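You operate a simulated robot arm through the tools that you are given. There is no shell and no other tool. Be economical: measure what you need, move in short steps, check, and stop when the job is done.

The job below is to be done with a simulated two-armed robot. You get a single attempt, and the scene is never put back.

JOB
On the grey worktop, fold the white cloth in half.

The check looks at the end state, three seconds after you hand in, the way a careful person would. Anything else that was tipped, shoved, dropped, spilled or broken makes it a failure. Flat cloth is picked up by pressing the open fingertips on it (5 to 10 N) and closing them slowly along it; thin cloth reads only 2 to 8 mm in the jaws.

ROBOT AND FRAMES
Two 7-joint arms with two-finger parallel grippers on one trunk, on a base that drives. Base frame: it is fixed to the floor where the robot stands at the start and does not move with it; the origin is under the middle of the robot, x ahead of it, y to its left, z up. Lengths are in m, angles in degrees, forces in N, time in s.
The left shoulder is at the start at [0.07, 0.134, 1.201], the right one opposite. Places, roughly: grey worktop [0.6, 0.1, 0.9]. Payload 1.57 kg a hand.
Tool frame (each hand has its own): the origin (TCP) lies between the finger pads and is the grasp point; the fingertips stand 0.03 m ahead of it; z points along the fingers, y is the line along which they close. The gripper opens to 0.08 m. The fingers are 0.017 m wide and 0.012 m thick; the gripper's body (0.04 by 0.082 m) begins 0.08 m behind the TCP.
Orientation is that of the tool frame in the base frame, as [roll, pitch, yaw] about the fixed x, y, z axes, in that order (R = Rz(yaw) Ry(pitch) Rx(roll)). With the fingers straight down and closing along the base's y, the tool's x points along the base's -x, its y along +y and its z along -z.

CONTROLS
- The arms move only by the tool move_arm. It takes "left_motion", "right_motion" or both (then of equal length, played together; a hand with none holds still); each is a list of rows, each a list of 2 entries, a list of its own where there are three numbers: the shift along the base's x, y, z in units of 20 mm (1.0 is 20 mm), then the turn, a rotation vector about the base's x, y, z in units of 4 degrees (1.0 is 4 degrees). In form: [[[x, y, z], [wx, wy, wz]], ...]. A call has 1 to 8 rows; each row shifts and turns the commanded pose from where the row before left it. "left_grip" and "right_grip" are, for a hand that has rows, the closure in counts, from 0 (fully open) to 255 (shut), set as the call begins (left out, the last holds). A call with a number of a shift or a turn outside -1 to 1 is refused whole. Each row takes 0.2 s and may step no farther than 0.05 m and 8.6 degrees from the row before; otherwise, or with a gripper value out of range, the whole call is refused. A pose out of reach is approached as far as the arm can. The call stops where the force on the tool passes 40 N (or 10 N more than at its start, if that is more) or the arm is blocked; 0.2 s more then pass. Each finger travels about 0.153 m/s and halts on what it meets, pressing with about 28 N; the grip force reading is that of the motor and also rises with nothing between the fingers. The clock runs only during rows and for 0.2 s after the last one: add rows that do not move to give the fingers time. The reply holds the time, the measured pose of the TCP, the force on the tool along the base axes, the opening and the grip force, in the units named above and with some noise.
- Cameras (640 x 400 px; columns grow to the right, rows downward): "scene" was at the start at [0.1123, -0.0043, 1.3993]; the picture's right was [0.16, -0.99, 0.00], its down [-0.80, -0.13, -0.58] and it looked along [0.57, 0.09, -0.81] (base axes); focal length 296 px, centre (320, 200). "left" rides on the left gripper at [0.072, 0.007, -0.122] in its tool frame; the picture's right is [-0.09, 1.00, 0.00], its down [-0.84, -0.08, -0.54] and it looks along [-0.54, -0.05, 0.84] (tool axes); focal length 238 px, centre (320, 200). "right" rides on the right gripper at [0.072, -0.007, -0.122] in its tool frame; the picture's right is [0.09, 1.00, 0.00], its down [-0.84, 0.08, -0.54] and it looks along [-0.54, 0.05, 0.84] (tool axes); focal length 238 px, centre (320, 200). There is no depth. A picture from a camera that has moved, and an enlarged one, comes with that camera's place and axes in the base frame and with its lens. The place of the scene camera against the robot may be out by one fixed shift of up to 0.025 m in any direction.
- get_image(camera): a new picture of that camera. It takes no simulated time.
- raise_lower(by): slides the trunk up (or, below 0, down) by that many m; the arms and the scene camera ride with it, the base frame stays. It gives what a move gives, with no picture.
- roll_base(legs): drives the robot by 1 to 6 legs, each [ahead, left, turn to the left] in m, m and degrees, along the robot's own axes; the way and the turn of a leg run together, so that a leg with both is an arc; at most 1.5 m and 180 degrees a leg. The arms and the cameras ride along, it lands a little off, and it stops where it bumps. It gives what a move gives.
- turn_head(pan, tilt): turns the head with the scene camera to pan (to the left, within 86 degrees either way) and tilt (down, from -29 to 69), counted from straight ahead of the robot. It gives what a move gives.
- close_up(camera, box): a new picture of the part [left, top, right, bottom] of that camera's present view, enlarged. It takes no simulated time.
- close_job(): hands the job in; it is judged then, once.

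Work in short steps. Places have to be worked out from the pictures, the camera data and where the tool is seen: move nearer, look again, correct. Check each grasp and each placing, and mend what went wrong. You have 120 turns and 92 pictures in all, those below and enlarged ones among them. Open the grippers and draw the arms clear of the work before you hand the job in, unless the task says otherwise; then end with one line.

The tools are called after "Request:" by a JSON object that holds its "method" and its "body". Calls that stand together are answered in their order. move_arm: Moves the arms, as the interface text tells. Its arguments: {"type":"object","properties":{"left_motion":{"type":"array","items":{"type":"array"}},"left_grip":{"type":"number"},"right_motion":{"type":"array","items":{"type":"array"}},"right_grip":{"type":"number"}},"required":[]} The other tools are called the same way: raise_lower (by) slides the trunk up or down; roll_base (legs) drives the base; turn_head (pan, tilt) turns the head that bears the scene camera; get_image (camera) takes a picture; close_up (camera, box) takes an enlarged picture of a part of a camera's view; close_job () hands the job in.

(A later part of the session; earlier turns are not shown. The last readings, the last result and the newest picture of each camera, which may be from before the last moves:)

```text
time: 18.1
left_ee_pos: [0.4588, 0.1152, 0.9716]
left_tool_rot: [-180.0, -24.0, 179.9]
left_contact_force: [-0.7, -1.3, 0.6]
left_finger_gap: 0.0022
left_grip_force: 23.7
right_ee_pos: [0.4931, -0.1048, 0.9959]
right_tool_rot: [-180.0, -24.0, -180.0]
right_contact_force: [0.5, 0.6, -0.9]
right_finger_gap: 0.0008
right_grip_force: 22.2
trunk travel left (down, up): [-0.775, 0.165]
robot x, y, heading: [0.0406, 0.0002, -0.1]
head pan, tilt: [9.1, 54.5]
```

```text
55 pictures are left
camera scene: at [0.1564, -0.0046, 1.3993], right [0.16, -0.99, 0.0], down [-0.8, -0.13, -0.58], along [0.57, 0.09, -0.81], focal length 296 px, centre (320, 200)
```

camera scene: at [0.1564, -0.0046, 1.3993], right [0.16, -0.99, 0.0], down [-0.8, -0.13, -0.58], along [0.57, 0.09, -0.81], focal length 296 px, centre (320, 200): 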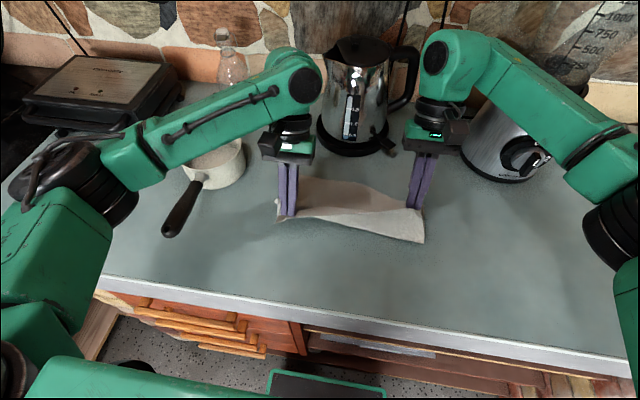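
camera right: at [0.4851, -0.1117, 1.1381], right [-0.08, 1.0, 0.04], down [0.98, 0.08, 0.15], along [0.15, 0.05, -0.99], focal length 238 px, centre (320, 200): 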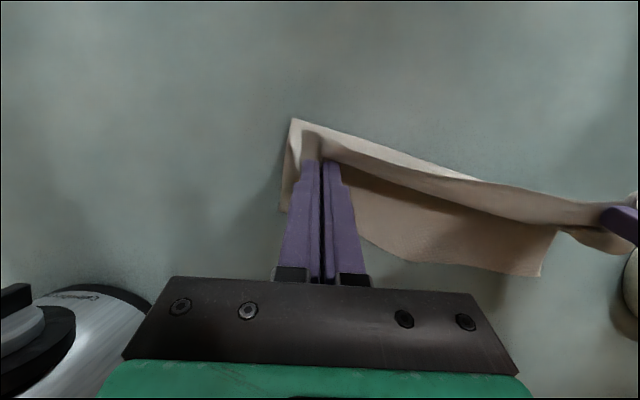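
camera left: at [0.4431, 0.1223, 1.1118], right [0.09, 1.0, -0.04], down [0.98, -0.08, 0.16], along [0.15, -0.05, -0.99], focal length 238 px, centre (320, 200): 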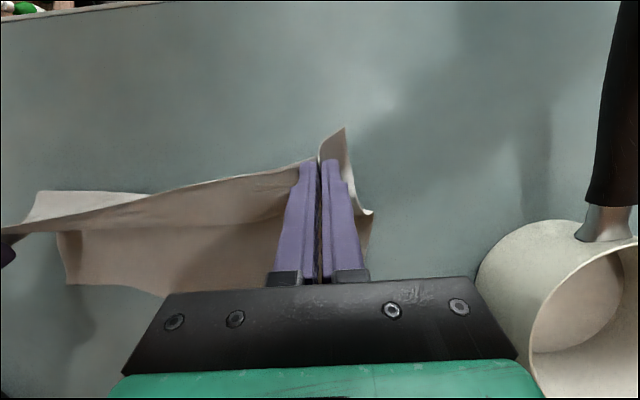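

The left end has unrolled and lies flat again. I'll redo the arc with a tighter radius, keeping the hand separation unchanged so there's no sideways tension.

Request:
{"method": "move_arm", "body": {"left_motion": [[[0.67, 0, 0.65], [0, 0, 0]], [[0.85, 0, 0.45], [0, 0, 0]], [[0.9, 0, 0.1], [0, 0, 0]], [[0.9, 0, -0.2], [0, 0, 0]], [[0.85, 0, -0.55], [0, 0, 0]], [[0.75, 0, -0.75], [0, 0, 0]], [[0.6, 0, -0.6], [0, 0, 0]], [[0, 0, 0], [0, 0, 0]]], "right_motion": [[[0, 0, -0.05], [0, 0, 0]], [[0, 0, 0], [0, 0, 0]], [[0, 0, 0], [0, 0, 0]], [[0.85, 0, -0.2], [0, 0, 0]], [[0.75, 0, -0.5], [0, 0, 0]], [[0.6, 0, -0.7], [0, 0, 0]], [[0.45, 0, -0.6], [0, 0, 0]], [[0, 0, 0], [0, 0, 0]]]}}

Request:
{"method": "get_image", "body": {"camera": "left"}}

Request:
{"method": "get_image", "body": {"camera": "right"}}

Request:
{"method": "close_up", "body": {"camera": "scene", "box": [250, 130, 450, 255]}}

```text
time: 19.9
left_ee_pos: [0.5695, 0.1178, 0.9557]
left_tool_rot: [-180.0, -24.0, 179.9]
left_contact_force: [-0.1, -3.1, 0.8]
left_finger_gap: 0.0018
left_grip_force: 23.4
left hand out of reach, approached as far as the arm can: row 7
right_ee_pos: [0.544, -0.1046, 0.9557]
right_tool_rot: [-179.9, -23.9, -180.0]
right_contact_force: [0.8, 2.9, -0.1]
right_finger_gap: 0.0009
right_grip_force: 23.4
trunk travel left (down, up): [-0.775, 0.165]
robot x, y, heading: [0.0484, -0.0007, -0.3]
head pan, tilt: [9.1, 54.5]
```

```text
54 pictures are left
camera left: at [0.5527, 0.125, 1.0963], right [0.09, 1.0, -0.04], down [0.98, -0.08, 0.16], along [0.15, -0.05, -0.99], focal length 238 px, centre (320, 200)
```

left: 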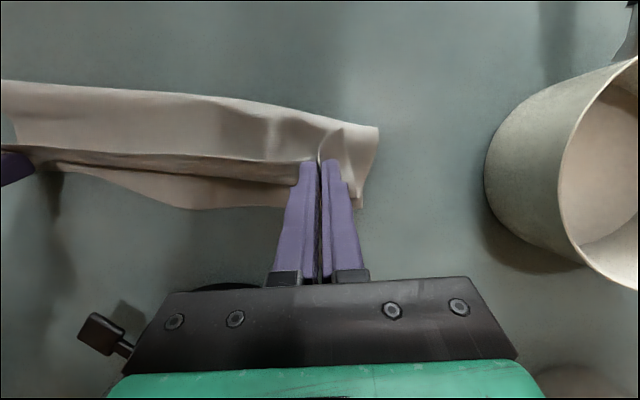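

```text
53 pictures are left
camera right: at [0.5296, -0.1128, 1.0958], right [-0.08, 1.0, 0.04], down [0.98, 0.08, 0.16], along [0.15, 0.05, -0.99], focal length 238 px, centre (320, 200)
```

right: 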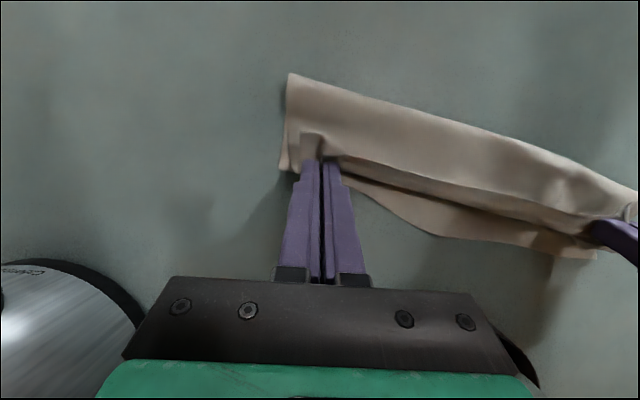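

```text
3.20 times, centred on (350, 192) of scene
camera zoom: at [0.156, -0.004, 1.3993], right [0.16, -0.99, 0.0], down [-0.8, -0.13, -0.58], along [0.57, 0.09, -0.81], focal length 948 px, centre (224, 224)
```

zoom: 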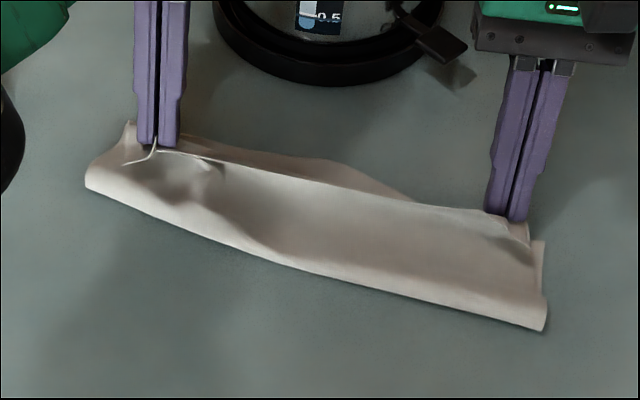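

The fold line is now parallel to the back edge. I'll move the right hand back about 12 mm to match its corner, lower both hands to just above the surface, and check.

Request:
{"method": "move_arm", "body": {"left_motion": [[[0, 0, -0.3], [0, 0, 0]], [[0, 0, -0.4], [0, 0, 0]], [[0, 0, -0.2], [0, 0, 0]], [[0, 0, 0], [0, 0, 0]]], "right_motion": [[[-0.3, 0.0, -0.3], [0, 0, 0]], [[-0.3, 0, -0.4], [0, 0, 0]], [[0, 0, -0.2], [0, 0, 0]], [[0, 0, 0], [0, 0, 0]]]}}

Request:
{"method": "get_image", "body": {"camera": "left"}}

Request:
{"method": "get_image", "body": {"camera": "right"}}

```text
time: 20.9
left_ee_pos: [0.5677, 0.117, 0.9379]
left_tool_rot: [-180.0, -23.8, 179.8]
left_contact_force: [-0.6, -3.0, -0.2]
left_finger_gap: 0.002
left_grip_force: 23.6
right_ee_pos: [0.5328, -0.1028, 0.9368]
right_tool_rot: [179.9, -24.0, 179.9]
right_contact_force: [0.9, 1.6, -0.4]
right_finger_gap: 0.0009
right_grip_force: 22.6
trunk travel left (down, up): [-0.775, 0.165]
robot x, y, heading: [0.047, 0.0004, -0.0]
head pan, tilt: [9.1, 54.5]
```

```text
51 pictures are left
camera left: at [0.5513, 0.1241, 1.0779], right [0.09, 1.0, -0.04], down [0.98, -0.08, 0.16], along [0.15, -0.05, -0.99], focal length 238 px, centre (320, 200)
```

left: 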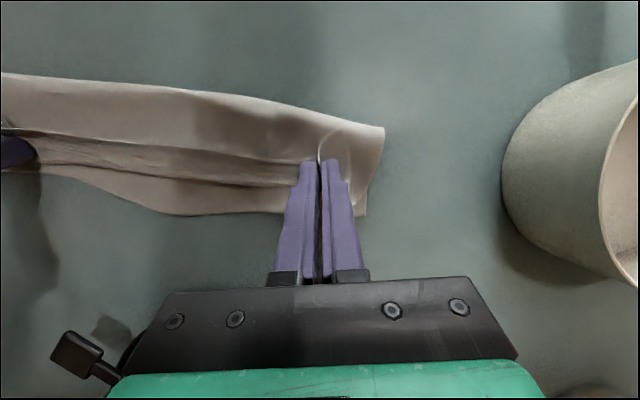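

```text
50 pictures are left
camera right: at [0.5176, -0.1115, 1.0775], right [-0.08, 1.0, 0.04], down [0.98, 0.08, 0.16], along [0.15, 0.05, -0.99], focal length 238 px, centre (320, 200)
```

right: 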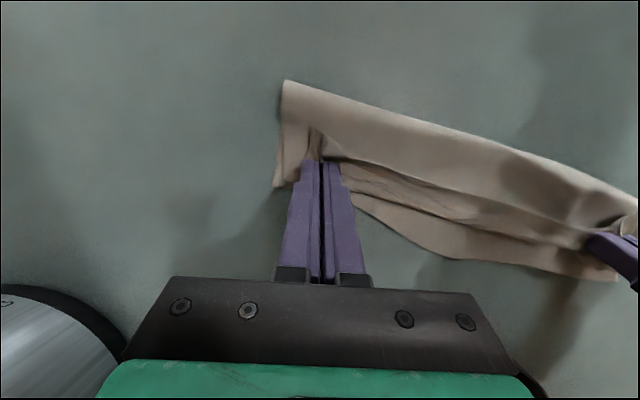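

The placement looks reasonable. I'll release slowly so the fingers spread the gathered cloth back out, then withdraw upward along the tool axis.

Request:
{"method": "move_arm", "body": {"left_motion": [[[0, 0, 0], [0, 0, 0]], [[0, 0, 0], [0, 0, 0]], [[0, 0, 0], [0, 0, 0]]], "right_motion": [[[0, 0, 0], [0, 0, 0]], [[0, 0, 0], [0, 0, 0]], [[0, 0, 0], [0, 0, 0]]], "left_grip": 150, "right_grip": 150}}

Request:
{"method": "get_image", "body": {"camera": "left"}}

Request:
{"method": "get_image", "body": {"camera": "right"}}

```text
time: 21.7
left_ee_pos: [0.5677, 0.1174, 0.9379]
left_tool_rot: [179.9, -23.9, 179.9]
left_contact_force: [0.2, 0.2, -0.1]
left_finger_gap: 0.0332
left_grip_force: 0.0
right_ee_pos: [0.5335, -0.1031, 0.937]
right_tool_rot: [-179.9, -23.9, -179.9]
right_contact_force: [-0.1, 0.9, 0.6]
right_finger_gap: 0.0332
right_grip_force: 0.1
trunk travel left (down, up): [-0.775, 0.165]
robot x, y, heading: [0.0412, -0.0009, 0.0]
head pan, tilt: [9.1, 54.5]
```

```text
49 pictures are left
camera left: at [0.5514, 0.1245, 1.0779], right [0.09, 1.0, -0.04], down [0.98, -0.08, 0.16], along [0.15, -0.05, -0.99], focal length 238 px, centre (320, 200)
```

left: 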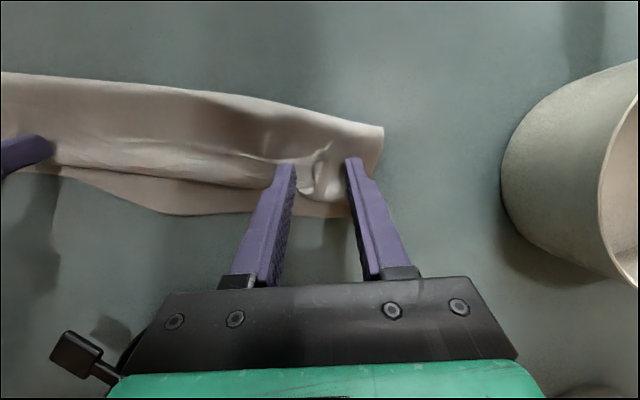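

```text
48 pictures are left
camera right: at [0.5177, -0.1114, 1.0776], right [-0.08, 1.0, 0.04], down [0.98, 0.08, 0.16], along [0.15, 0.05, -0.99], focal length 238 px, centre (320, 200)
```

right: 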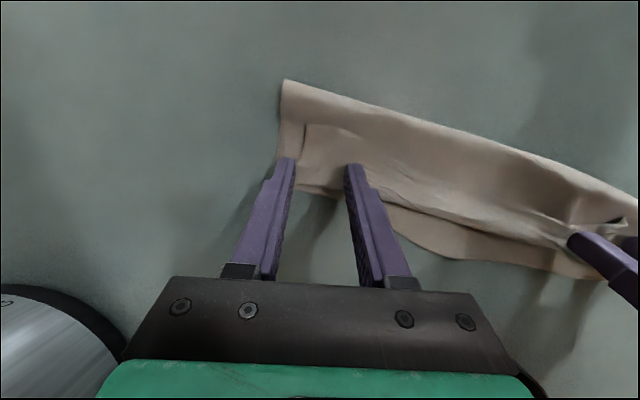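

The cloth is released. I'll lift both hands straight up and then back a little so I can see the result.

Request:
{"method": "move_arm", "body": {"left_motion": [[[0, 0, 1], [0, 0, 0]], [[0, 0, 1], [0, 0, 0]], [[0, 0.2, 1], [0, -1, 0]], [[-0.5, 0.5, 1], [0, -1, 0]], [[-1, 0.5, 1], [0, -1, 0]], [[-1, 0.5, 0.8], [0, -1, 0]], [[-1, 0.5, 0], [0, -1, 0]], [[-1, 0.5, 0], [0, -1, 0]]], "right_motion": [[[0, 0, 1], [0, 0, 0]], [[0, 0, 1], [0, 0, 0]], [[0, -0.2, 1], [0, -1, 0]], [[-0.5, -0.5, 1], [0, -1, 0]], [[-1, -0.5, 1], [0, -1, 0]], [[-1, -0.5, 0.8], [0, -1, 0]], [[-1, -0.5, 0], [0, -1, 0]], [[-1, -0.5, 0], [0, -1, 0]]]}}

Request:
{"method": "close_up", "body": {"camera": "scene", "box": [220, 100, 470, 256]}}

Request:
{"method": "get_image", "body": {"camera": "left"}}

Request:
{"method": "get_image", "body": {"camera": "right"}}

```text
time: 23.5
left_ee_pos: [0.617, 0.124, 1.0436]
left_tool_rot: [-177.0, -9.7, -179.7]
left_contact_force: [-0.1, -0.3, 0.6]
left_finger_gap: 0.0333
left_grip_force: 0.0
left hand out of reach, approached as far as the arm can: row 3, 4, 5, 6, 7, 8
right_ee_pos: [0.4419, -0.1587, 1.053]
right_tool_rot: [179.8, 0.2, 179.9]
right_contact_force: [-0.2, 0.5, 0.5]
right_finger_gap: 0.0331
right_grip_force: 0.0
trunk travel left (down, up): [-0.775, 0.165]
robot x, y, heading: [0.0442, 0.0021, -0.1]
head pan, tilt: [9.1, 54.5]
```

```text
2.56 times, centred on (345, 178) of scene
camera zoom: at [0.1549, -0.0066, 1.3995], right [0.16, -0.99, 0.0], down [-0.8, -0.13, -0.58], along [0.57, 0.09, -0.81], focal length 759 px, centre (256, 256)
```

zoom: 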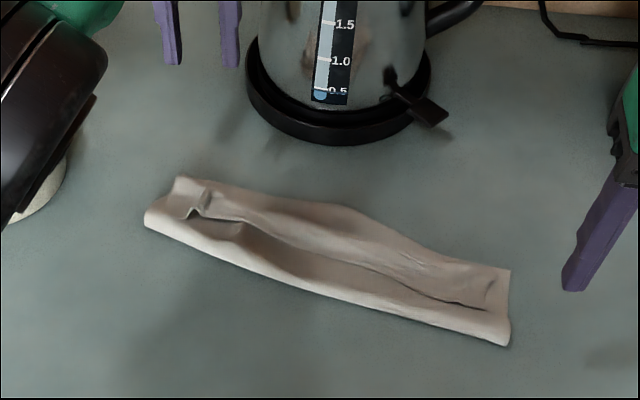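

```text
46 pictures are left
camera left: at [0.5672, 0.1376, 1.1747], right [0.08, 0.99, -0.07], down [0.92, -0.04, 0.4], along [0.39, -0.09, -0.92], focal length 238 px, centre (320, 200)
```

left: 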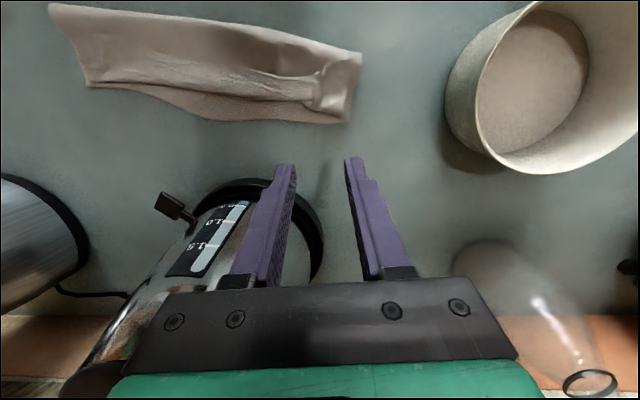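

```text
45 pictures are left
camera right: at [0.3702, -0.1676, 1.1752], right [-0.09, 1.0, 0.0], down [0.84, 0.07, 0.54], along [0.54, 0.05, -0.84], focal length 238 px, centre (320, 200)
```

right: 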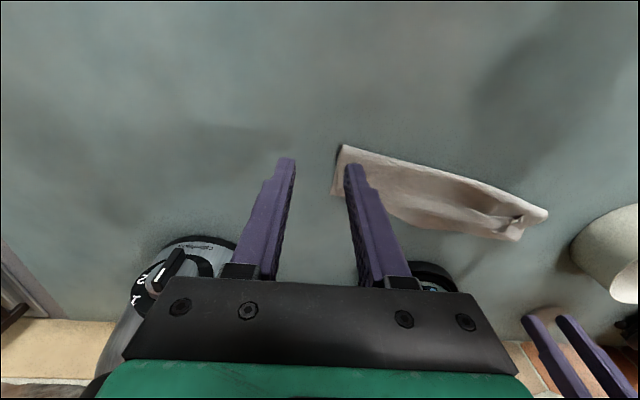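

The cloth is folded over, but the upper edge has curled back into a cuff and the fold crept about 25 mm off centre, so it needs redoing. First I'll bring the left hand up and away from the kettle and pan.

Request:
{"method": "move_arm", "body": {"left_motion": [[[-0.5, 0, 0.8], [0, 0, 0]], [[-1, 0, 0.5], [0, 0, 0]], [[-1, 0, 0], [0, 0, 0]], [[-1, 0, 0], [0, 0, 0]], [[0, 0, 0], [0, 0, 0]]]}}

```text
time: 24.7
left_ee_pos: [0.5987, 0.1258, 1.0565]
left_tool_rot: [-176.8, -10.0, -179.9]
left_contact_force: [-1.2, 0.1, -0.4]
left_finger_gap: 0.0328
left_grip_force: 0.1
left hand out of reach, approached as far as the arm can: row 1, 2, 3, 4
right_ee_pos: [0.4427, -0.1574, 1.0528]
right_tool_rot: [-179.9, 0.0, 179.9]
right_contact_force: [-0.7, -0.2, -0.6]
right_finger_gap: 0.033
right_grip_force: 0.0
trunk travel left (down, up): [-0.775, 0.165]
robot x, y, heading: [0.0444, 0.0008, 0.3]
head pan, tilt: [9.1, 54.5]
```

The left arm seems to be stuck in an awkward configuration. I'll look at the scene.

Request:
{"method": "get_image", "body": {"camera": "scene"}}

```text
44 pictures are left
camera scene: at [0.1568, -0.004, 1.3992], right [0.16, -0.99, 0.0], down [-0.8, -0.13, -0.58], along [0.57, 0.09, -0.81], focal length 296 px, centre (320, 200)
```

scene: 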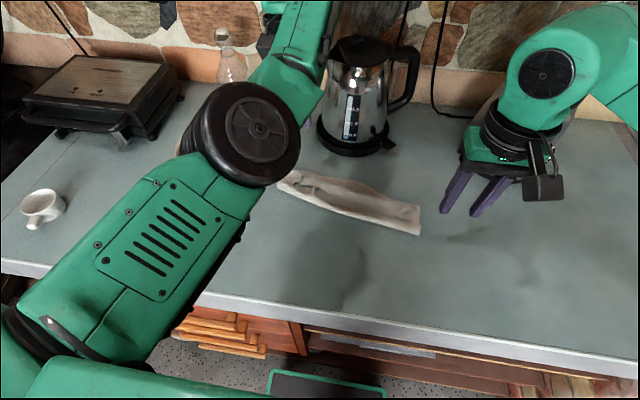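

The arm is nearly straight. I'll try a few rows that change only orientation and give it time to settle.

Request:
{"method": "move_arm", "body": {"left_motion": [[[0, 0, 0], [0, 1, 0]], [[0, 0, 0], [0, 1, 0]], [[0, 0, 0], [0, 1, 0]], [[0, 0, 0], [0, 1, 0]], [[0, 0, 0], [0, 0, 0]]]}}

```text
time: 25.9
left_ee_pos: [0.5973, 0.1272, 1.0654]
left_tool_rot: [-176.6, -12.9, 178.9]
left_contact_force: [0.3, -0.1, -0.2]
left_finger_gap: 0.0335
left_grip_force: 0.1
left hand out of reach, approached as far as the arm can: row 1, 2, 3, 4
right_ee_pos: [0.4434, -0.1578, 1.0521]
right_tool_rot: [179.8, 0.0, -180.0]
right_contact_force: [0.9, -0.2, 0.2]
right_finger_gap: 0.0331
right_grip_force: 0.1
trunk travel left (down, up): [-0.775, 0.165]
robot x, y, heading: [0.0447, -0.0023, -0.1]
head pan, tilt: [9.1, 54.5]
```

I'll try a pure -x move with the orientation unchanged.

Request:
{"method": "move_arm", "body": {"left_motion": [[[-1, 0, 0], [0, 0, 0]], [[-1, 0, 0], [0, 0, 0]], [[-1, 0, 0], [0, 0, 0]], [[0, 0, 0], [0, 0, 0]]]}}

```text
time: 26.9
left_ee_pos: [0.5975, 0.1279, 1.0653]
left_tool_rot: [-176.5, -12.9, 178.8]
left_contact_force: [0.1, -0.4, 0.3]
left_finger_gap: 0.033
left_grip_force: 0.0
left hand out of reach, approached as far as the arm can: row 1, 2, 3
right_ee_pos: [0.4425, -0.1584, 1.0522]
right_tool_rot: [179.9, -0.1, -179.9]
right_contact_force: [-0.6, 1.2, -0.6]
right_finger_gap: 0.033
right_grip_force: 0.1
trunk travel left (down, up): [-0.775, 0.165]
robot x, y, heading: [0.0467, -0.0031, -0.3]
head pan, tilt: [9.1, 54.5]
```

Radial motion is singular here, so I'll try perturbing sideways and upward.

Request:
{"method": "move_arm", "body": {"left_motion": [[[0, 0.5, 1], [0, 0, 0]], [[0, 0.5, 1], [0, 0, 0]], [[0, 0.5, 1], [0, 0, 0]], [[0, 0, 0], [0, 0, 0]]]}}

```text
time: 27.9
left_ee_pos: [0.6101, 0.1382, 1.1179]
left_tool_rot: [-176.0, -8.6, 177.9]
left_contact_force: [-0.2, 0.0, 0.3]
left_finger_gap: 0.033
left_grip_force: 0.1
left hand out of reach, approached as far as the arm can: row 1, 2, 3
right_ee_pos: [0.4443, -0.1567, 1.0526]
right_tool_rot: [180.0, -0.1, -180.0]
right_contact_force: [0.7, -0.1, -0.5]
right_finger_gap: 0.0331
right_grip_force: 0.0
trunk travel left (down, up): [-0.775, 0.165]
robot x, y, heading: [0.0442, 0.0008, 0.2]
head pan, tilt: [9.1, 54.5]
```

It does move upward. I'll continue up and back.

Request:
{"method": "move_arm", "body": {"left_motion": [[[-0.5, 0, 1], [0, 0, 0]], [[-0.5, 0, 1], [0, 0, 0]], [[-1, 0, 0.5], [0, 0, 0]], [[-1, 0, 0], [0, 0, 0]], [[-1, 0, 0], [0, 0, 0]], [[0, 0, 0], [0, 0, 0]]]}}

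Request:
{"method": "get_image", "body": {"camera": "scene"}}

```text
time: 29.3
left_ee_pos: [0.5944, 0.1314, 1.1445]
left_tool_rot: [-176.7, -9.6, 175.9]
left_contact_force: [0.7, 0.4, 0.3]
left_finger_gap: 0.033
left_grip_force: 0.1
left hand out of reach, approached as far as the arm can: row 1, 2, 3, 4, 5
right_ee_pos: [0.4439, -0.1578, 1.053]
right_tool_rot: [180.0, 0.0, -180.0]
right_contact_force: [0.1, -0.5, 0.0]
right_finger_gap: 0.0329
right_grip_force: 0.0
trunk travel left (down, up): [-0.775, 0.165]
robot x, y, heading: [0.043, 0.0015, -0.2]
head pan, tilt: [9.1, 54.5]
```

```text
43 pictures are left
camera scene: at [0.1568, -0.0044, 1.3993], right [0.16, -0.99, 0.0], down [-0.8, -0.13, -0.58], along [0.57, 0.09, -0.81], focal length 296 px, centre (320, 200)
```

scene: 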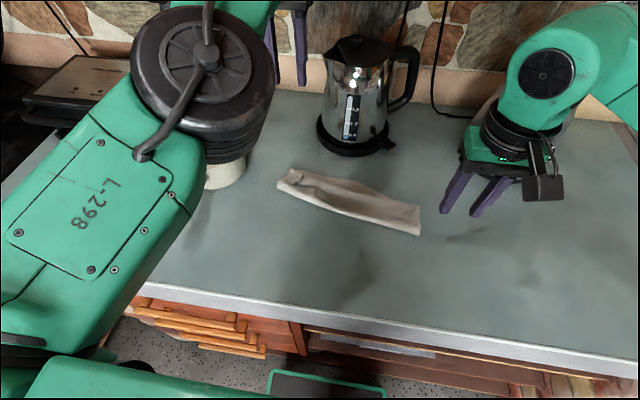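

It's still stretched out. I'll try moving the hand outward in +y and up, where the elbow has more room.

Request:
{"method": "move_arm", "body": {"left_motion": [[[0, 1, 0.3], [0, 0, 0]], [[0, 1, 0.3], [0, 0, 0]], [[0, 1, 0.3], [0, 0, 0]], [[-0.5, 1, 0], [0, 0, 0]], [[-1, 0.5, 0], [0, 0, 0]], [[-1, 0, 0], [0, 0, 0]], [[0, 0, 0], [0, 0, 0]]]}}

```text
time: 30.9
left_ee_pos: [0.597, 0.2222, 1.1488]
left_tool_rot: [-176.8, -9.5, 175.9]
left_contact_force: [0.1, -0.4, 0.5]
left_finger_gap: 0.0329
left_grip_force: 0.0
left hand out of reach, approached as far as the arm can: row 2, 4, 5, 6
right_ee_pos: [0.443, -0.1583, 1.0529]
right_tool_rot: [180.0, -0.1, 180.0]
right_contact_force: [-0.4, 0.7, 0.2]
right_finger_gap: 0.0331
right_grip_force: 0.1
trunk travel left (down, up): [-0.775, 0.165]
robot x, y, heading: [0.0386, -0.0027, -0.4]
head pan, tilt: [9.1, 54.5]
```

Only -x is blocked, which is likely a wrist joint limit. The drift suggests yawing negatively helps, so I'll try yaw with -x.

Request:
{"method": "move_arm", "body": {"left_motion": [[[0, 0, 0], [0, 0, -1]], [[0, 0, 0], [0, 0, -1]], [[0, 0, 0], [0, 0, -1]], [[-0.5, 0, 0], [0, 0, -1]], [[-0.5, 0, 0], [0, 0, -1]], [[-0.5, 0, 0], [0, 0, 0]], [[0, 0, 0], [0, 0, 0]]]}}

```text
time: 32.5
left_ee_pos: [0.597, 0.2236, 1.1454]
left_tool_rot: [-176.8, -9.4, 155.8]
left_contact_force: [0.1, -0.2, 0.0]
left_finger_gap: 0.033
left_grip_force: 0.0
left hand out of reach, approached as far as the arm can: row 4, 5, 6
right_ee_pos: [0.4432, -0.1583, 1.0529]
right_tool_rot: [180.0, -0.1, 180.0]
right_contact_force: [0.3, -0.8, -0.1]
right_finger_gap: 0.0332
right_grip_force: 0.0
trunk travel left (down, up): [-0.775, 0.165]
robot x, y, heading: [0.0473, 0.0002, -0.0]
head pan, tilt: [9.1, 54.5]
```

I'll probe which wrist turns are still free.

Request:
{"method": "move_arm", "body": {"left_motion": [[[0, 0, 0], [0, -1, 0]], [[0, 0, 0], [0, -1, 0]], [[0, 0, 0], [1, 0, 0]], [[0, 0, 0], [1, 0, 0]], [[0, 0, 0], [1, 0, 0]], [[-0.5, 0, 0], [0, 0, 0]], [[-0.5, 0, 0], [0, 0, 0]], [[0, 0, 0], [0, 0, 0]]]}}

```text
time: 34.3
left_ee_pos: [0.5969, 0.2255, 1.1453]
left_tool_rot: [171.9, -14.1, 158.2]
left_contact_force: [0.5, 0.7, -0.2]
left_finger_gap: 0.033
left_grip_force: 0.0
left hand out of reach, approached as far as the arm can: row 1, 2, 6, 7
right_ee_pos: [0.4428, -0.1574, 1.0521]
right_tool_rot: [179.9, 0.1, 180.0]
right_contact_force: [-0.4, -0.3, 0.7]
right_finger_gap: 0.0328
right_grip_force: 0.1
trunk travel left (down, up): [-0.775, 0.165]
robot x, y, heading: [0.0442, 0.0015, -0.1]
head pan, tilt: [9.1, 54.5]
```

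Tilting one way is blocked. I'll test the opposite tilt combined with -x.

Request:
{"method": "move_arm", "body": {"left_motion": [[[0, 0, 0], [-1, 0, 0]], [[0, 0, 0], [0, 1, 0]], [[0, 0, 0], [0, 1, 0]], [[0, 0, 0], [0, 1, 0]], [[-0.5, 0, 0], [0, 0, 0]], [[-0.5, 0, 0], [0, 0, 0]], [[0, 0, 0], [0, 0, 0]]]}}

Request:
{"method": "get_image", "body": {"camera": "scene"}}

```text
time: 35.9
left_ee_pos: [0.5706, 0.2223, 1.1411]
left_tool_rot: [177.2, -16.3, 157.1]
left_contact_force: [-0.5, -0.1, -0.9]
left_finger_gap: 0.033
left_grip_force: 0.0
left hand out of reach, approached as far as the arm can: row 2, 3, 4, 5
right_ee_pos: [0.4439, -0.1576, 1.0535]
right_tool_rot: [179.9, 0.0, -180.0]
right_contact_force: [0.0, -0.2, 0.8]
right_finger_gap: 0.0328
right_grip_force: 0.0
trunk travel left (down, up): [-0.775, 0.165]
robot x, y, heading: [0.0399, -0.0023, -0.1]
head pan, tilt: [9.1, 54.5]
```

```text
42 pictures are left
camera scene: at [0.157, -0.0052, 1.3992], right [0.16, -0.99, 0.0], down [-0.8, -0.13, -0.58], along [0.57, 0.09, -0.81], focal length 296 px, centre (320, 200)
```

scene: 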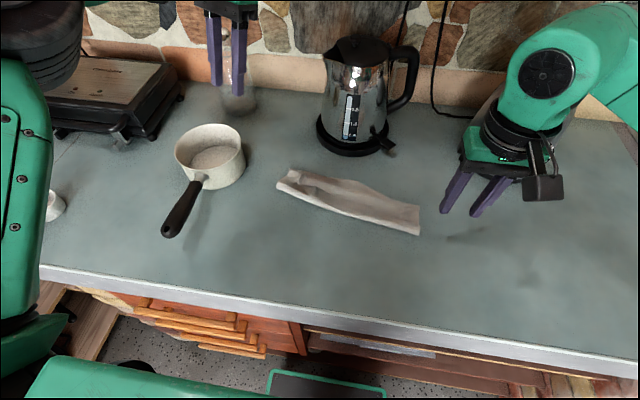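

The elbow has swung outward and -x motion works again. I'll continue back.

Request:
{"method": "move_arm", "body": {"left_motion": [[[-0.7, 0, 0], [0, 0, 0]], [[-0.7, 0, 0], [0, 0, 0]], [[-0.7, 0, 0], [0, 0, 0]], [[-0.7, 0, 0], [0, 0, 0]], [[-0.7, 0, 0], [0, 0, 1]], [[-0.7, 0, 0], [0, 0, 1]], [[0, 0, 0], [0, 0, 0]]]}}

```text
time: 37.5
left_ee_pos: [0.4864, 0.2222, 1.1431]
left_tool_rot: [177.3, -16.3, 165.0]
left_contact_force: [0.1, 0.0, 0.1]
left_finger_gap: 0.0329
left_grip_force: 0.2
right_ee_pos: [0.4429, -0.157, 1.052]
right_tool_rot: [179.9, 0.0, -180.0]
right_contact_force: [-0.3, 0.3, 0.3]
right_finger_gap: 0.0329
right_grip_force: 0.0
trunk travel left (down, up): [-0.775, 0.165]
robot x, y, heading: [0.0454, 0.001, -0.2]
head pan, tilt: [9.1, 54.5]
```

It's free again. I'll restore the orientation to straight down and move over the left end of the cloth for a look.

Request:
{"method": "move_arm", "body": {"left_motion": [[[0, -0.6, -0.5], [0, -1, 0.95]], [[0, -0.6, -0.5], [0, -1, 0.95]], [[0, -0.6, -0.5], [0, -1, 0.95]], [[0, -0.6, -0.5], [0, -1, 0.9]], [[0, -0.6, -0.5], [0.65, 0, 0]], [[0, -0.6, -0.5], [0, 0, 0]], [[0, -0.3, -0.5], [0, 0, 0]], [[0, 0, 0], [0, 0, 0]]]}}

Request:
{"method": "close_up", "body": {"camera": "left", "box": [100, 80, 420, 280]}}

Request:
{"method": "close_up", "body": {"camera": "scene", "box": [250, 140, 450, 265]}}

```text
time: 39.3
left_ee_pos: [0.4866, 0.1443, 1.0722]
left_tool_rot: [172.5, -0.4, -179.6]
left_contact_force: [0.6, 0.3, -0.5]
left_finger_gap: 0.0331
left_grip_force: 0.0
right_ee_pos: [0.4435, -0.1577, 1.0526]
right_tool_rot: [179.9, 0.0, -180.0]
right_contact_force: [-0.8, -0.5, 0.0]
right_finger_gap: 0.0329
right_grip_force: 0.2
trunk travel left (down, up): [-0.775, 0.165]
robot x, y, heading: [0.0424, 0.0006, -0.1]
head pan, tilt: [9.1, 54.5]
```

```text
2.00 times, centred on (260, 180) of left
camera zoom: at [0.4154, 0.1361, 1.1943], right [0.09, 0.99, 0.13], down [0.84, -0.14, 0.52], along [0.53, 0.06, -0.84], focal length 477 px, centre (440, 240)
```

zoom: 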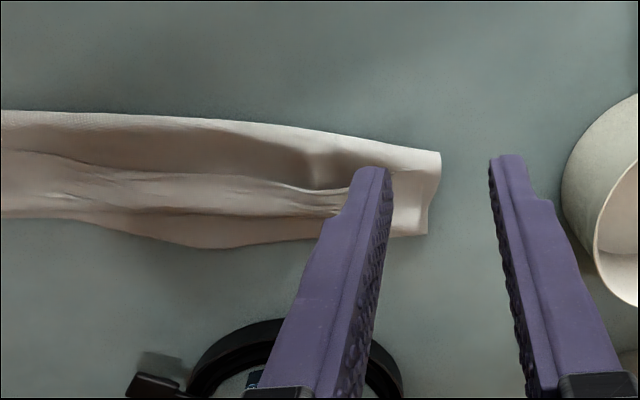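

```text
3.20 times, centred on (350, 202) of scene
camera zoom: at [0.1565, -0.0047, 1.3993], right [0.16, -0.99, 0.0], down [-0.8, -0.13, -0.58], along [0.57, 0.09, -0.81], focal length 948 px, centre (224, 192)
```

zoom: 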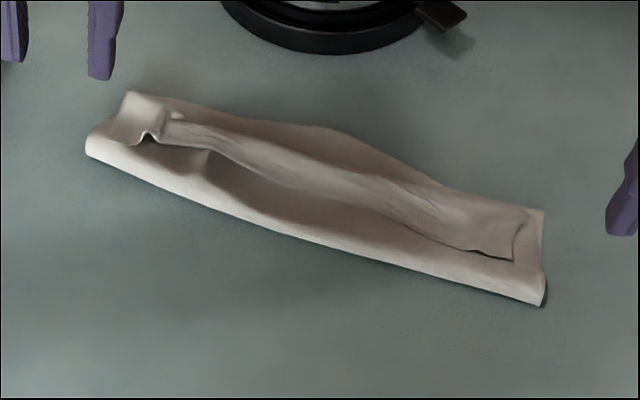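

The view is clear now: the front edge lies on top as a cuff. I'll re-grasp that cuff near each end with the fingers tilted forward, so there is more turn available later, and unfold before folding again. First I'll hover.

Request:
{"method": "move_arm", "body": {"left_motion": [[[0.37, -0.16, -0.69], [-0.95, -1, 0]], [[0.37, -0.16, -0.69], [-0.95, -1, 0]], [[0.37, -0.16, -0.69], [0, -1, 0]], [[0.37, -0.16, -0.69], [0, -1, 0]], [[0.37, -0.16, -0.69], [0, -1, 0]], [[0.37, -0.16, -0.69], [0, -1, 0]], [[0.37, -0.16, -0.69], [0, -1, 0]], [[0.37, -0.16, -0.69], [0, -1, 0]]], "right_motion": [[[0.33, 0.39, -0.56], [0, -1, 0]], [[0.33, 0.39, -0.56], [0, -1, 0]], [[0.33, 0.39, -0.56], [0, -1, 0]], [[0.33, 0.39, -0.56], [0, -1, 0]], [[0.33, 0.39, -0.56], [0, -1, 0]], [[0.33, 0.39, -0.56], [0, -1, 0]], [[0.33, 0.39, -0.56], [0, -1, 0]], [[0.33, 0.39, -0.56], [0, -1, 0]]], "left_grip": 160, "right_grip": 160}}

Request:
{"method": "get_image", "body": {"camera": "left"}}

Request:
{"method": "get_image", "body": {"camera": "right"}}

Request:
{"method": "close_up", "body": {"camera": "scene", "box": [250, 140, 450, 265]}}

```text
time: 41.1
left_ee_pos: [0.5471, 0.1169, 0.9632]
left_tool_rot: [-179.3, 31.6, -179.0]
left_contact_force: [-1.1, -0.1, -0.1]
left_finger_gap: 0.0296
left_grip_force: 0.0
right_ee_pos: [0.4967, -0.0952, 0.9638]
right_tool_rot: [179.9, 32.1, 179.8]
right_contact_force: [-0.4, -0.2, 0.2]
right_finger_gap: 0.0297
right_grip_force: 0.1
trunk travel left (down, up): [-0.775, 0.165]
robot x, y, heading: [0.0445, 0.0004, -0.1]
head pan, tilt: [9.1, 54.5]
```

```text
39 pictures are left
camera left: at [0.421, 0.1245, 1.029], right [0.07, 1.0, 0.04], down [0.43, -0.06, 0.9], along [0.9, -0.05, -0.43], focal length 238 px, centre (320, 200)
```

left: 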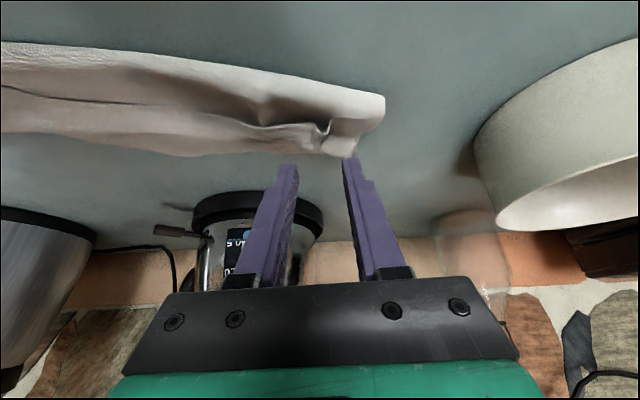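

```text
38 pictures are left
camera right: at [0.3716, -0.1035, 1.0285], right [-0.08, 1.0, -0.05], down [0.42, 0.08, 0.9], along [0.9, 0.05, -0.42], focal length 238 px, centre (320, 200)
```

right: 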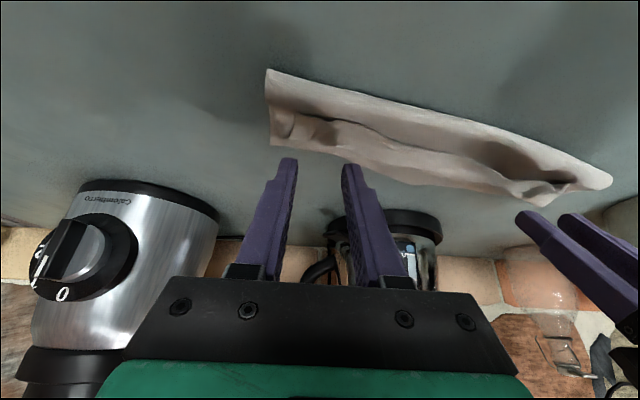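

```text
3.20 times, centred on (350, 202) of scene
camera zoom: at [0.1567, -0.0043, 1.3993], right [0.16, -0.99, 0.0], down [-0.8, -0.13, -0.58], along [0.57, 0.09, -0.81], focal length 948 px, centre (224, 192)
```

zoom: 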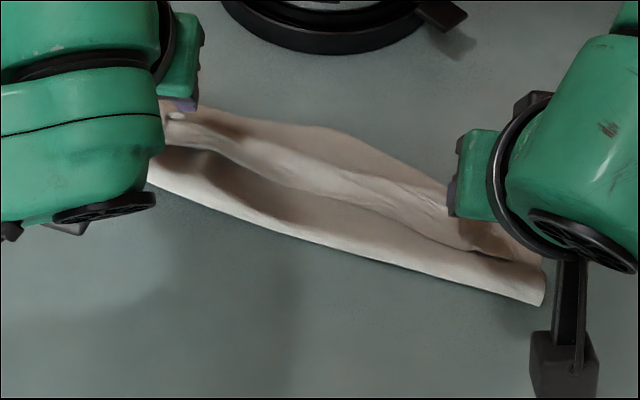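

Both tips are over the cuff band. I'll lower until they press lightly.

Request:
{"method": "move_arm", "body": {"left_motion": [[[0.1, 0, -0.5], [0, 0, 0]], [[0, 0, -0.4], [0, 0, 0]], [[0, 0, -0.2], [0, 0, 0]], [[0, 0, 0], [0, 0, 0]]], "right_motion": [[[0.2, 0, -0.5], [0, 0, 0]], [[0, 0, -0.4], [0, 0, 0]], [[0, 0, -0.2], [0, 0, 0]], [[0, 0, 0], [0, 0, 0]]]}}

Request:
{"method": "get_image", "body": {"camera": "left"}}

Request:
{"method": "get_image", "body": {"camera": "right"}}

```text
time: 42.1
left_ee_pos: [0.5487, 0.1201, 0.9401]
left_tool_rot: [-179.4, 31.5, -179.0]
left_contact_force: [0.8, 0.1, 0.2]
left_finger_gap: 0.0297
left_grip_force: 0.1
right_ee_pos: [0.5008, -0.0956, 0.9393]
right_tool_rot: [179.9, 32.0, -180.0]
right_contact_force: [0.7, -0.4, -0.8]
right_finger_gap: 0.0297
right_grip_force: 0.0
trunk travel left (down, up): [-0.775, 0.165]
robot x, y, heading: [0.043, 0.0029, -0.1]
head pan, tilt: [9.1, 54.5]
```

```text
36 pictures are left
camera left: at [0.424, 0.126, 1.0068], right [0.07, 1.0, 0.04], down [0.43, -0.06, 0.9], along [0.9, -0.05, -0.43], focal length 238 px, centre (320, 200)
```

left: 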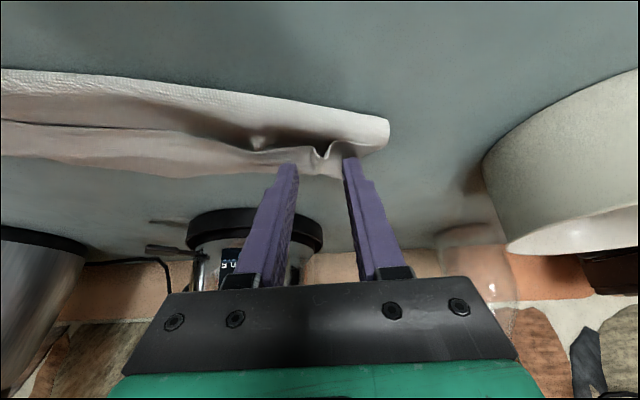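

```text
35 pictures are left
camera right: at [0.3758, -0.1046, 1.0064], right [-0.08, 1.0, -0.05], down [0.42, 0.08, 0.9], along [0.9, 0.05, -0.43], focal length 238 px, centre (320, 200)
```

right: 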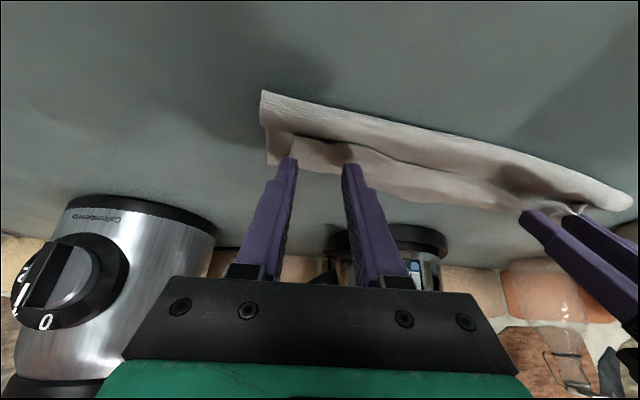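

The left lip stands right between the fingers. I'll go lower in small steps.

Request:
{"method": "move_arm", "body": {"left_motion": [[[0, 0, -0.1], [0, 0, 0]], [[0, 0, -0.1], [0, 0, 0]], [[0, 0, -0.1], [0, 0, 0]], [[0, 0, 0], [0, 0, 0]]], "right_motion": [[[0, 0, -0.1], [0, 0, 0]], [[0, 0, -0.1], [0, 0, 0]], [[0, 0, -0.1], [0, 0, 0]], [[0, 0, 0], [0, 0, 0]]]}}

```text
time: 43.1
left_ee_pos: [0.5495, 0.1202, 0.9355]
left_tool_rot: [-179.3, 31.5, -179.1]
left_contact_force: [0.7, 0.6, 1.3]
left_finger_gap: 0.0297
left_grip_force: 0.1
right_ee_pos: [0.5004, -0.0948, 0.9338]
right_tool_rot: [179.9, 32.0, -180.0]
right_contact_force: [0.0, -0.3, -0.6]
right_finger_gap: 0.0301
right_grip_force: 0.1
trunk travel left (down, up): [-0.775, 0.165]
robot x, y, heading: [0.0467, 0.0007, 0.0]
head pan, tilt: [9.1, 54.5]
```

Contact is just beginning. I'll press slightly further and begin closing.

Request:
{"method": "move_arm", "body": {"left_motion": [[[0, 0, -0.06], [0, 0, 0]], [[0, 0, 0], [0, 0, 0]]], "right_motion": [[[0, 0, -0.1], [0, 0, 0]], [[0, 0, 0], [0, 0, 0]]]}}

Request:
{"method": "move_arm", "body": {"left_motion": [[[0, 0, 0], [0, 0, 0]], [[0, 0, 0], [0, 0, 0]]], "right_motion": [[[0, 0, -0.04], [0, 0, 0]], [[0, 0, 0], [0, 0, 0]]], "left_grip": 185}}

```text
time: 43.7
left_ee_pos: [0.5485, 0.1195, 0.9324]
left_tool_rot: [-179.3, 31.5, -179.0]
left_contact_force: [0.0, 0.4, -0.5]
left_finger_gap: 0.0299
left_grip_force: 0.1
right_ee_pos: [0.4999, -0.0959, 0.9321]
right_tool_rot: [179.9, 32.0, 180.0]
right_contact_force: [0.0, -0.1, 0.2]
right_finger_gap: 0.03
right_grip_force: 0.0
trunk travel left (down, up): [-0.775, 0.165]
robot x, y, heading: [0.045, -0.0035, -0.1]
head pan, tilt: [9.1, 54.5]
```

```text
time: 44.3
left_ee_pos: [0.5481, 0.1201, 0.9327]
left_tool_rot: [-179.3, 31.4, -179.1]
left_contact_force: [0.4, 0.8, -0.1]
left_finger_gap: 0.0218
left_grip_force: 0.1
right_ee_pos: [0.5012, -0.0964, 0.9314]
right_tool_rot: [180.0, 32.0, 180.0]
right_contact_force: [0.4, 0.5, 0.8]
right_finger_gap: 0.0297
right_grip_force: 0.1
trunk travel left (down, up): [-0.775, 0.165]
robot x, y, heading: [0.0468, 0.0028, -0.2]
head pan, tilt: [9.1, 54.5]
```

There's no real contact yet, so I'll lower about 2 mm more.

Request:
{"method": "move_arm", "body": {"left_motion": [[[0, 0, -0.08], [0, 0, 0]], [[0, 0, 0], [0, 0, 0]]], "right_motion": [[[0, 0, -0.08], [0, 0, 0]], [[0, 0, 0], [0, 0, 0]]]}}

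Request:
{"method": "get_image", "body": {"camera": "left"}}

Request:
{"method": "get_image", "body": {"camera": "right"}}

```text
time: 44.9
left_ee_pos: [0.5482, 0.1198, 0.9327]
left_tool_rot: [-179.3, 31.6, -179.1]
left_contact_force: [-0.4, 0.4, 0.4]
left_finger_gap: 0.0221
left_grip_force: 0.1
right_ee_pos: [0.4992, -0.0946, 0.9314]
right_tool_rot: [179.9, 32.3, 179.9]
right_contact_force: [1.3, -0.7, 6.7]
right_finger_gap: 0.0299
right_grip_force: 0.2
trunk travel left (down, up): [-0.775, 0.165]
robot x, y, heading: [0.0451, -0.0018, 0.0]
head pan, tilt: [9.1, 54.5]
```

```text
34 pictures are left
camera left: at [0.4225, 0.1268, 0.9981], right [0.07, 1.0, 0.04], down [0.43, -0.06, 0.9], along [0.9, -0.05, -0.43], focal length 238 px, centre (320, 200)
```

left: 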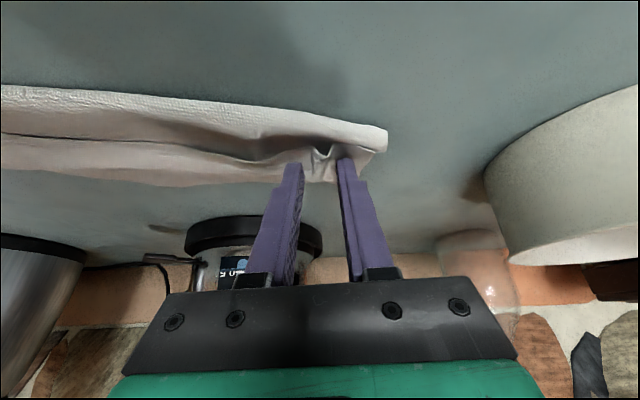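

```text
33 pictures are left
camera right: at [0.3748, -0.1038, 0.9967], right [-0.08, 1.0, -0.05], down [0.42, 0.08, 0.9], along [0.9, 0.05, -0.42], focal length 238 px, centre (320, 200)
```

right: 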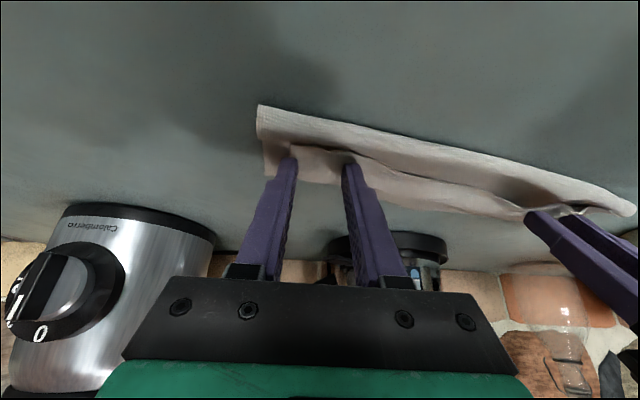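

The right is pressing at 7 N. I'll close the right stepwise and press the left down a bit more while it closes on the lip.

Request:
{"method": "move_arm", "body": {"left_motion": [[[0, 0, -0.08], [0, 0, 0]], [[0, 0, 0], [0, 0, 0]]], "right_motion": [[[0, 0, 0], [0, 0, 0]], [[0, 0, 0], [0, 0, 0]]], "left_grip": 205, "right_grip": 180}}

Request:
{"method": "move_arm", "body": {"left_motion": [[[0, 0, 0], [0, 0, 0]], [[0, 0, 0], [0, 0, 0]]], "right_motion": [[[0, 0, -0.02], [0, 0, 0]], [[0, 0, 0], [0, 0, 0]]], "left_grip": 225, "right_grip": 200}}

Request:
{"method": "move_arm", "body": {"left_motion": [[[0, 0, 0], [0, 0, 0]], [[0, 0, 0], [0, 0, 0]]], "right_motion": [[[0, 0, -0.02], [0, 0, 0]], [[0, 0, 0], [0, 0, 0]]], "left_grip": 255, "right_grip": 225}}

Request:
{"method": "move_arm", "body": {"left_motion": [[[0, 0, 0], [0, 0, 0]], [[0, 0, 0], [0, 0, 0]]], "right_motion": [[[0, 0, 0], [0, 0, 0]], [[0, 0, 0], [0, 0, 0]]], "right_grip": 255}}

Request:
{"method": "get_image", "body": {"camera": "right"}}

```text
time: 45.5
left_ee_pos: [0.5467, 0.1188, 0.9324]
left_tool_rot: [-179.2, 31.8, -179.1]
left_contact_force: [0.8, 0.2, 10.2]
left_finger_gap: 0.0148
left_grip_force: 0.0
right_ee_pos: [0.4986, -0.095, 0.9311]
right_tool_rot: [179.9, 32.1, -180.0]
right_contact_force: [2.0, 0.7, 6.0]
right_finger_gap: 0.0233
right_grip_force: 0.0
trunk travel left (down, up): [-0.775, 0.165]
robot x, y, heading: [0.0445, -0.0033, 0.1]
head pan, tilt: [9.1, 54.5]
```

```text
time: 46.1
left_ee_pos: [0.5469, 0.1192, 0.931]
left_tool_rot: [-179.3, 31.7, -179.2]
left_contact_force: [2.4, 0.2, 10.7]
left_finger_gap: 0.0093
left_grip_force: 0.0
right_ee_pos: [0.4985, -0.0956, 0.932]
right_tool_rot: [179.8, 32.1, -180.0]
right_contact_force: [-1.7, 0.3, 7.5]
right_finger_gap: 0.0165
right_grip_force: 0.0
trunk travel left (down, up): [-0.775, 0.165]
robot x, y, heading: [0.0422, -0.0012, -0.1]
head pan, tilt: [9.1, 54.5]
```

```text
time: 46.7
left_ee_pos: [0.5463, 0.119, 0.9314]
left_tool_rot: [-179.3, 31.7, -179.1]
left_contact_force: [0.3, -2.1, 14.3]
left_finger_gap: 0.002
left_grip_force: 24.1
right_ee_pos: [0.4993, -0.0955, 0.9324]
right_tool_rot: [179.9, 32.3, 179.9]
right_contact_force: [0.5, 2.6, 8.1]
right_finger_gap: 0.01
right_grip_force: 0.1
trunk travel left (down, up): [-0.775, 0.165]
robot x, y, heading: [0.046, -0.0001, -0.0]
head pan, tilt: [9.1, 54.5]
```

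```text
time: 47.3
left_ee_pos: [0.5471, 0.119, 0.9308]
left_tool_rot: [-179.3, 31.6, -179.1]
left_contact_force: [0.6, -3.0, 15.6]
left_finger_gap: 0.0019
left_grip_force: 23.9
right_ee_pos: [0.4989, -0.0964, 0.9322]
right_tool_rot: [179.8, 32.2, 179.9]
right_contact_force: [0.7, 1.3, 9.0]
right_finger_gap: 0.006
right_grip_force: 26.2
trunk travel left (down, up): [-0.775, 0.165]
robot x, y, heading: [0.0442, -0.0052, -0.0]
head pan, tilt: [9.1, 54.5]
```

```text
32 pictures are left
camera right: at [0.3732, -0.1043, 0.9966], right [-0.08, 1.0, -0.05], down [0.42, 0.08, 0.91], along [0.9, 0.05, -0.42], focal length 238 px, centre (320, 200)
```

right: 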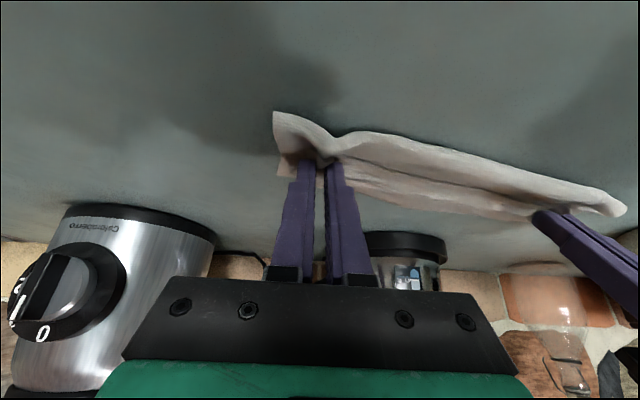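

The left holds one ridge, while the right at 6 mm likely holds several layers. I'll lift 30 mm and look.

Request:
{"method": "move_arm", "body": {"left_motion": [[[0, 0, 0.5], [0, 0, 0]], [[-0.3, 0, 0.5], [0, 0, 0]], [[-0.5, 0, 0.5], [0, 0, 0]], [[0, 0, 0], [0, 0, 0]]], "right_motion": [[[0, 0, 0.5], [0, 0, 0]], [[-0.3, 0, 0.5], [0, 0, 0]], [[-0.5, 0, 0.5], [0, 0, 0]], [[0, 0, 0], [0, 0, 0]]]}}

Request:
{"method": "get_image", "body": {"camera": "right"}}

Request:
{"method": "get_image", "body": {"camera": "left"}}

```text
time: 48.3
left_ee_pos: [0.5335, 0.12, 0.9597]
left_tool_rot: [-179.3, 31.4, -179.0]
left_contact_force: [-0.4, -2.4, -0.2]
left_finger_gap: 0.0019
left_grip_force: 23.4
right_ee_pos: [0.485, -0.094, 0.9592]
right_tool_rot: [180.0, 31.9, 180.0]
right_contact_force: [-0.2, 2.5, -0.4]
right_finger_gap: 0.0053
right_grip_force: 25.8
trunk travel left (down, up): [-0.775, 0.165]
robot x, y, heading: [0.041, 0.001, -0.4]
head pan, tilt: [9.1, 54.5]
```

```text
31 pictures are left
camera right: at [0.3601, -0.1036, 1.0248], right [-0.08, 1.0, -0.05], down [0.42, 0.08, 0.9], along [0.9, 0.05, -0.43], focal length 238 px, centre (320, 200)
```

right: 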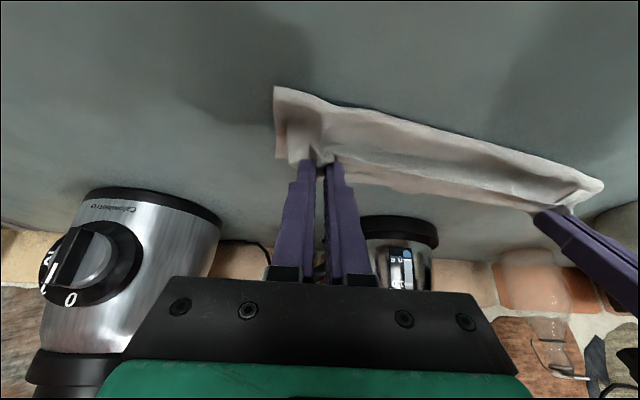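

```text
30 pictures are left
camera left: at [0.4079, 0.1271, 1.0252], right [0.07, 1.0, 0.04], down [0.43, -0.06, 0.9], along [0.9, -0.05, -0.44], focal length 238 px, centre (320, 200)
```

left: 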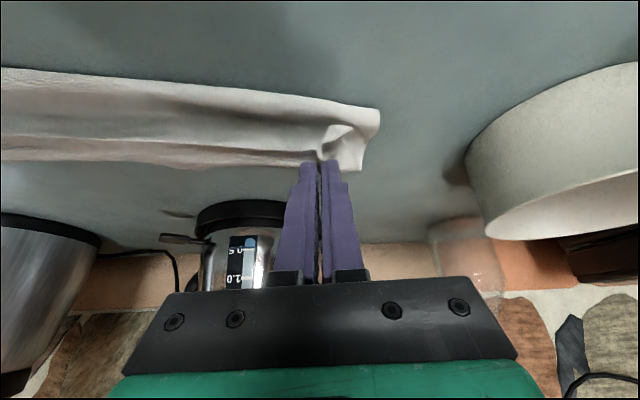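

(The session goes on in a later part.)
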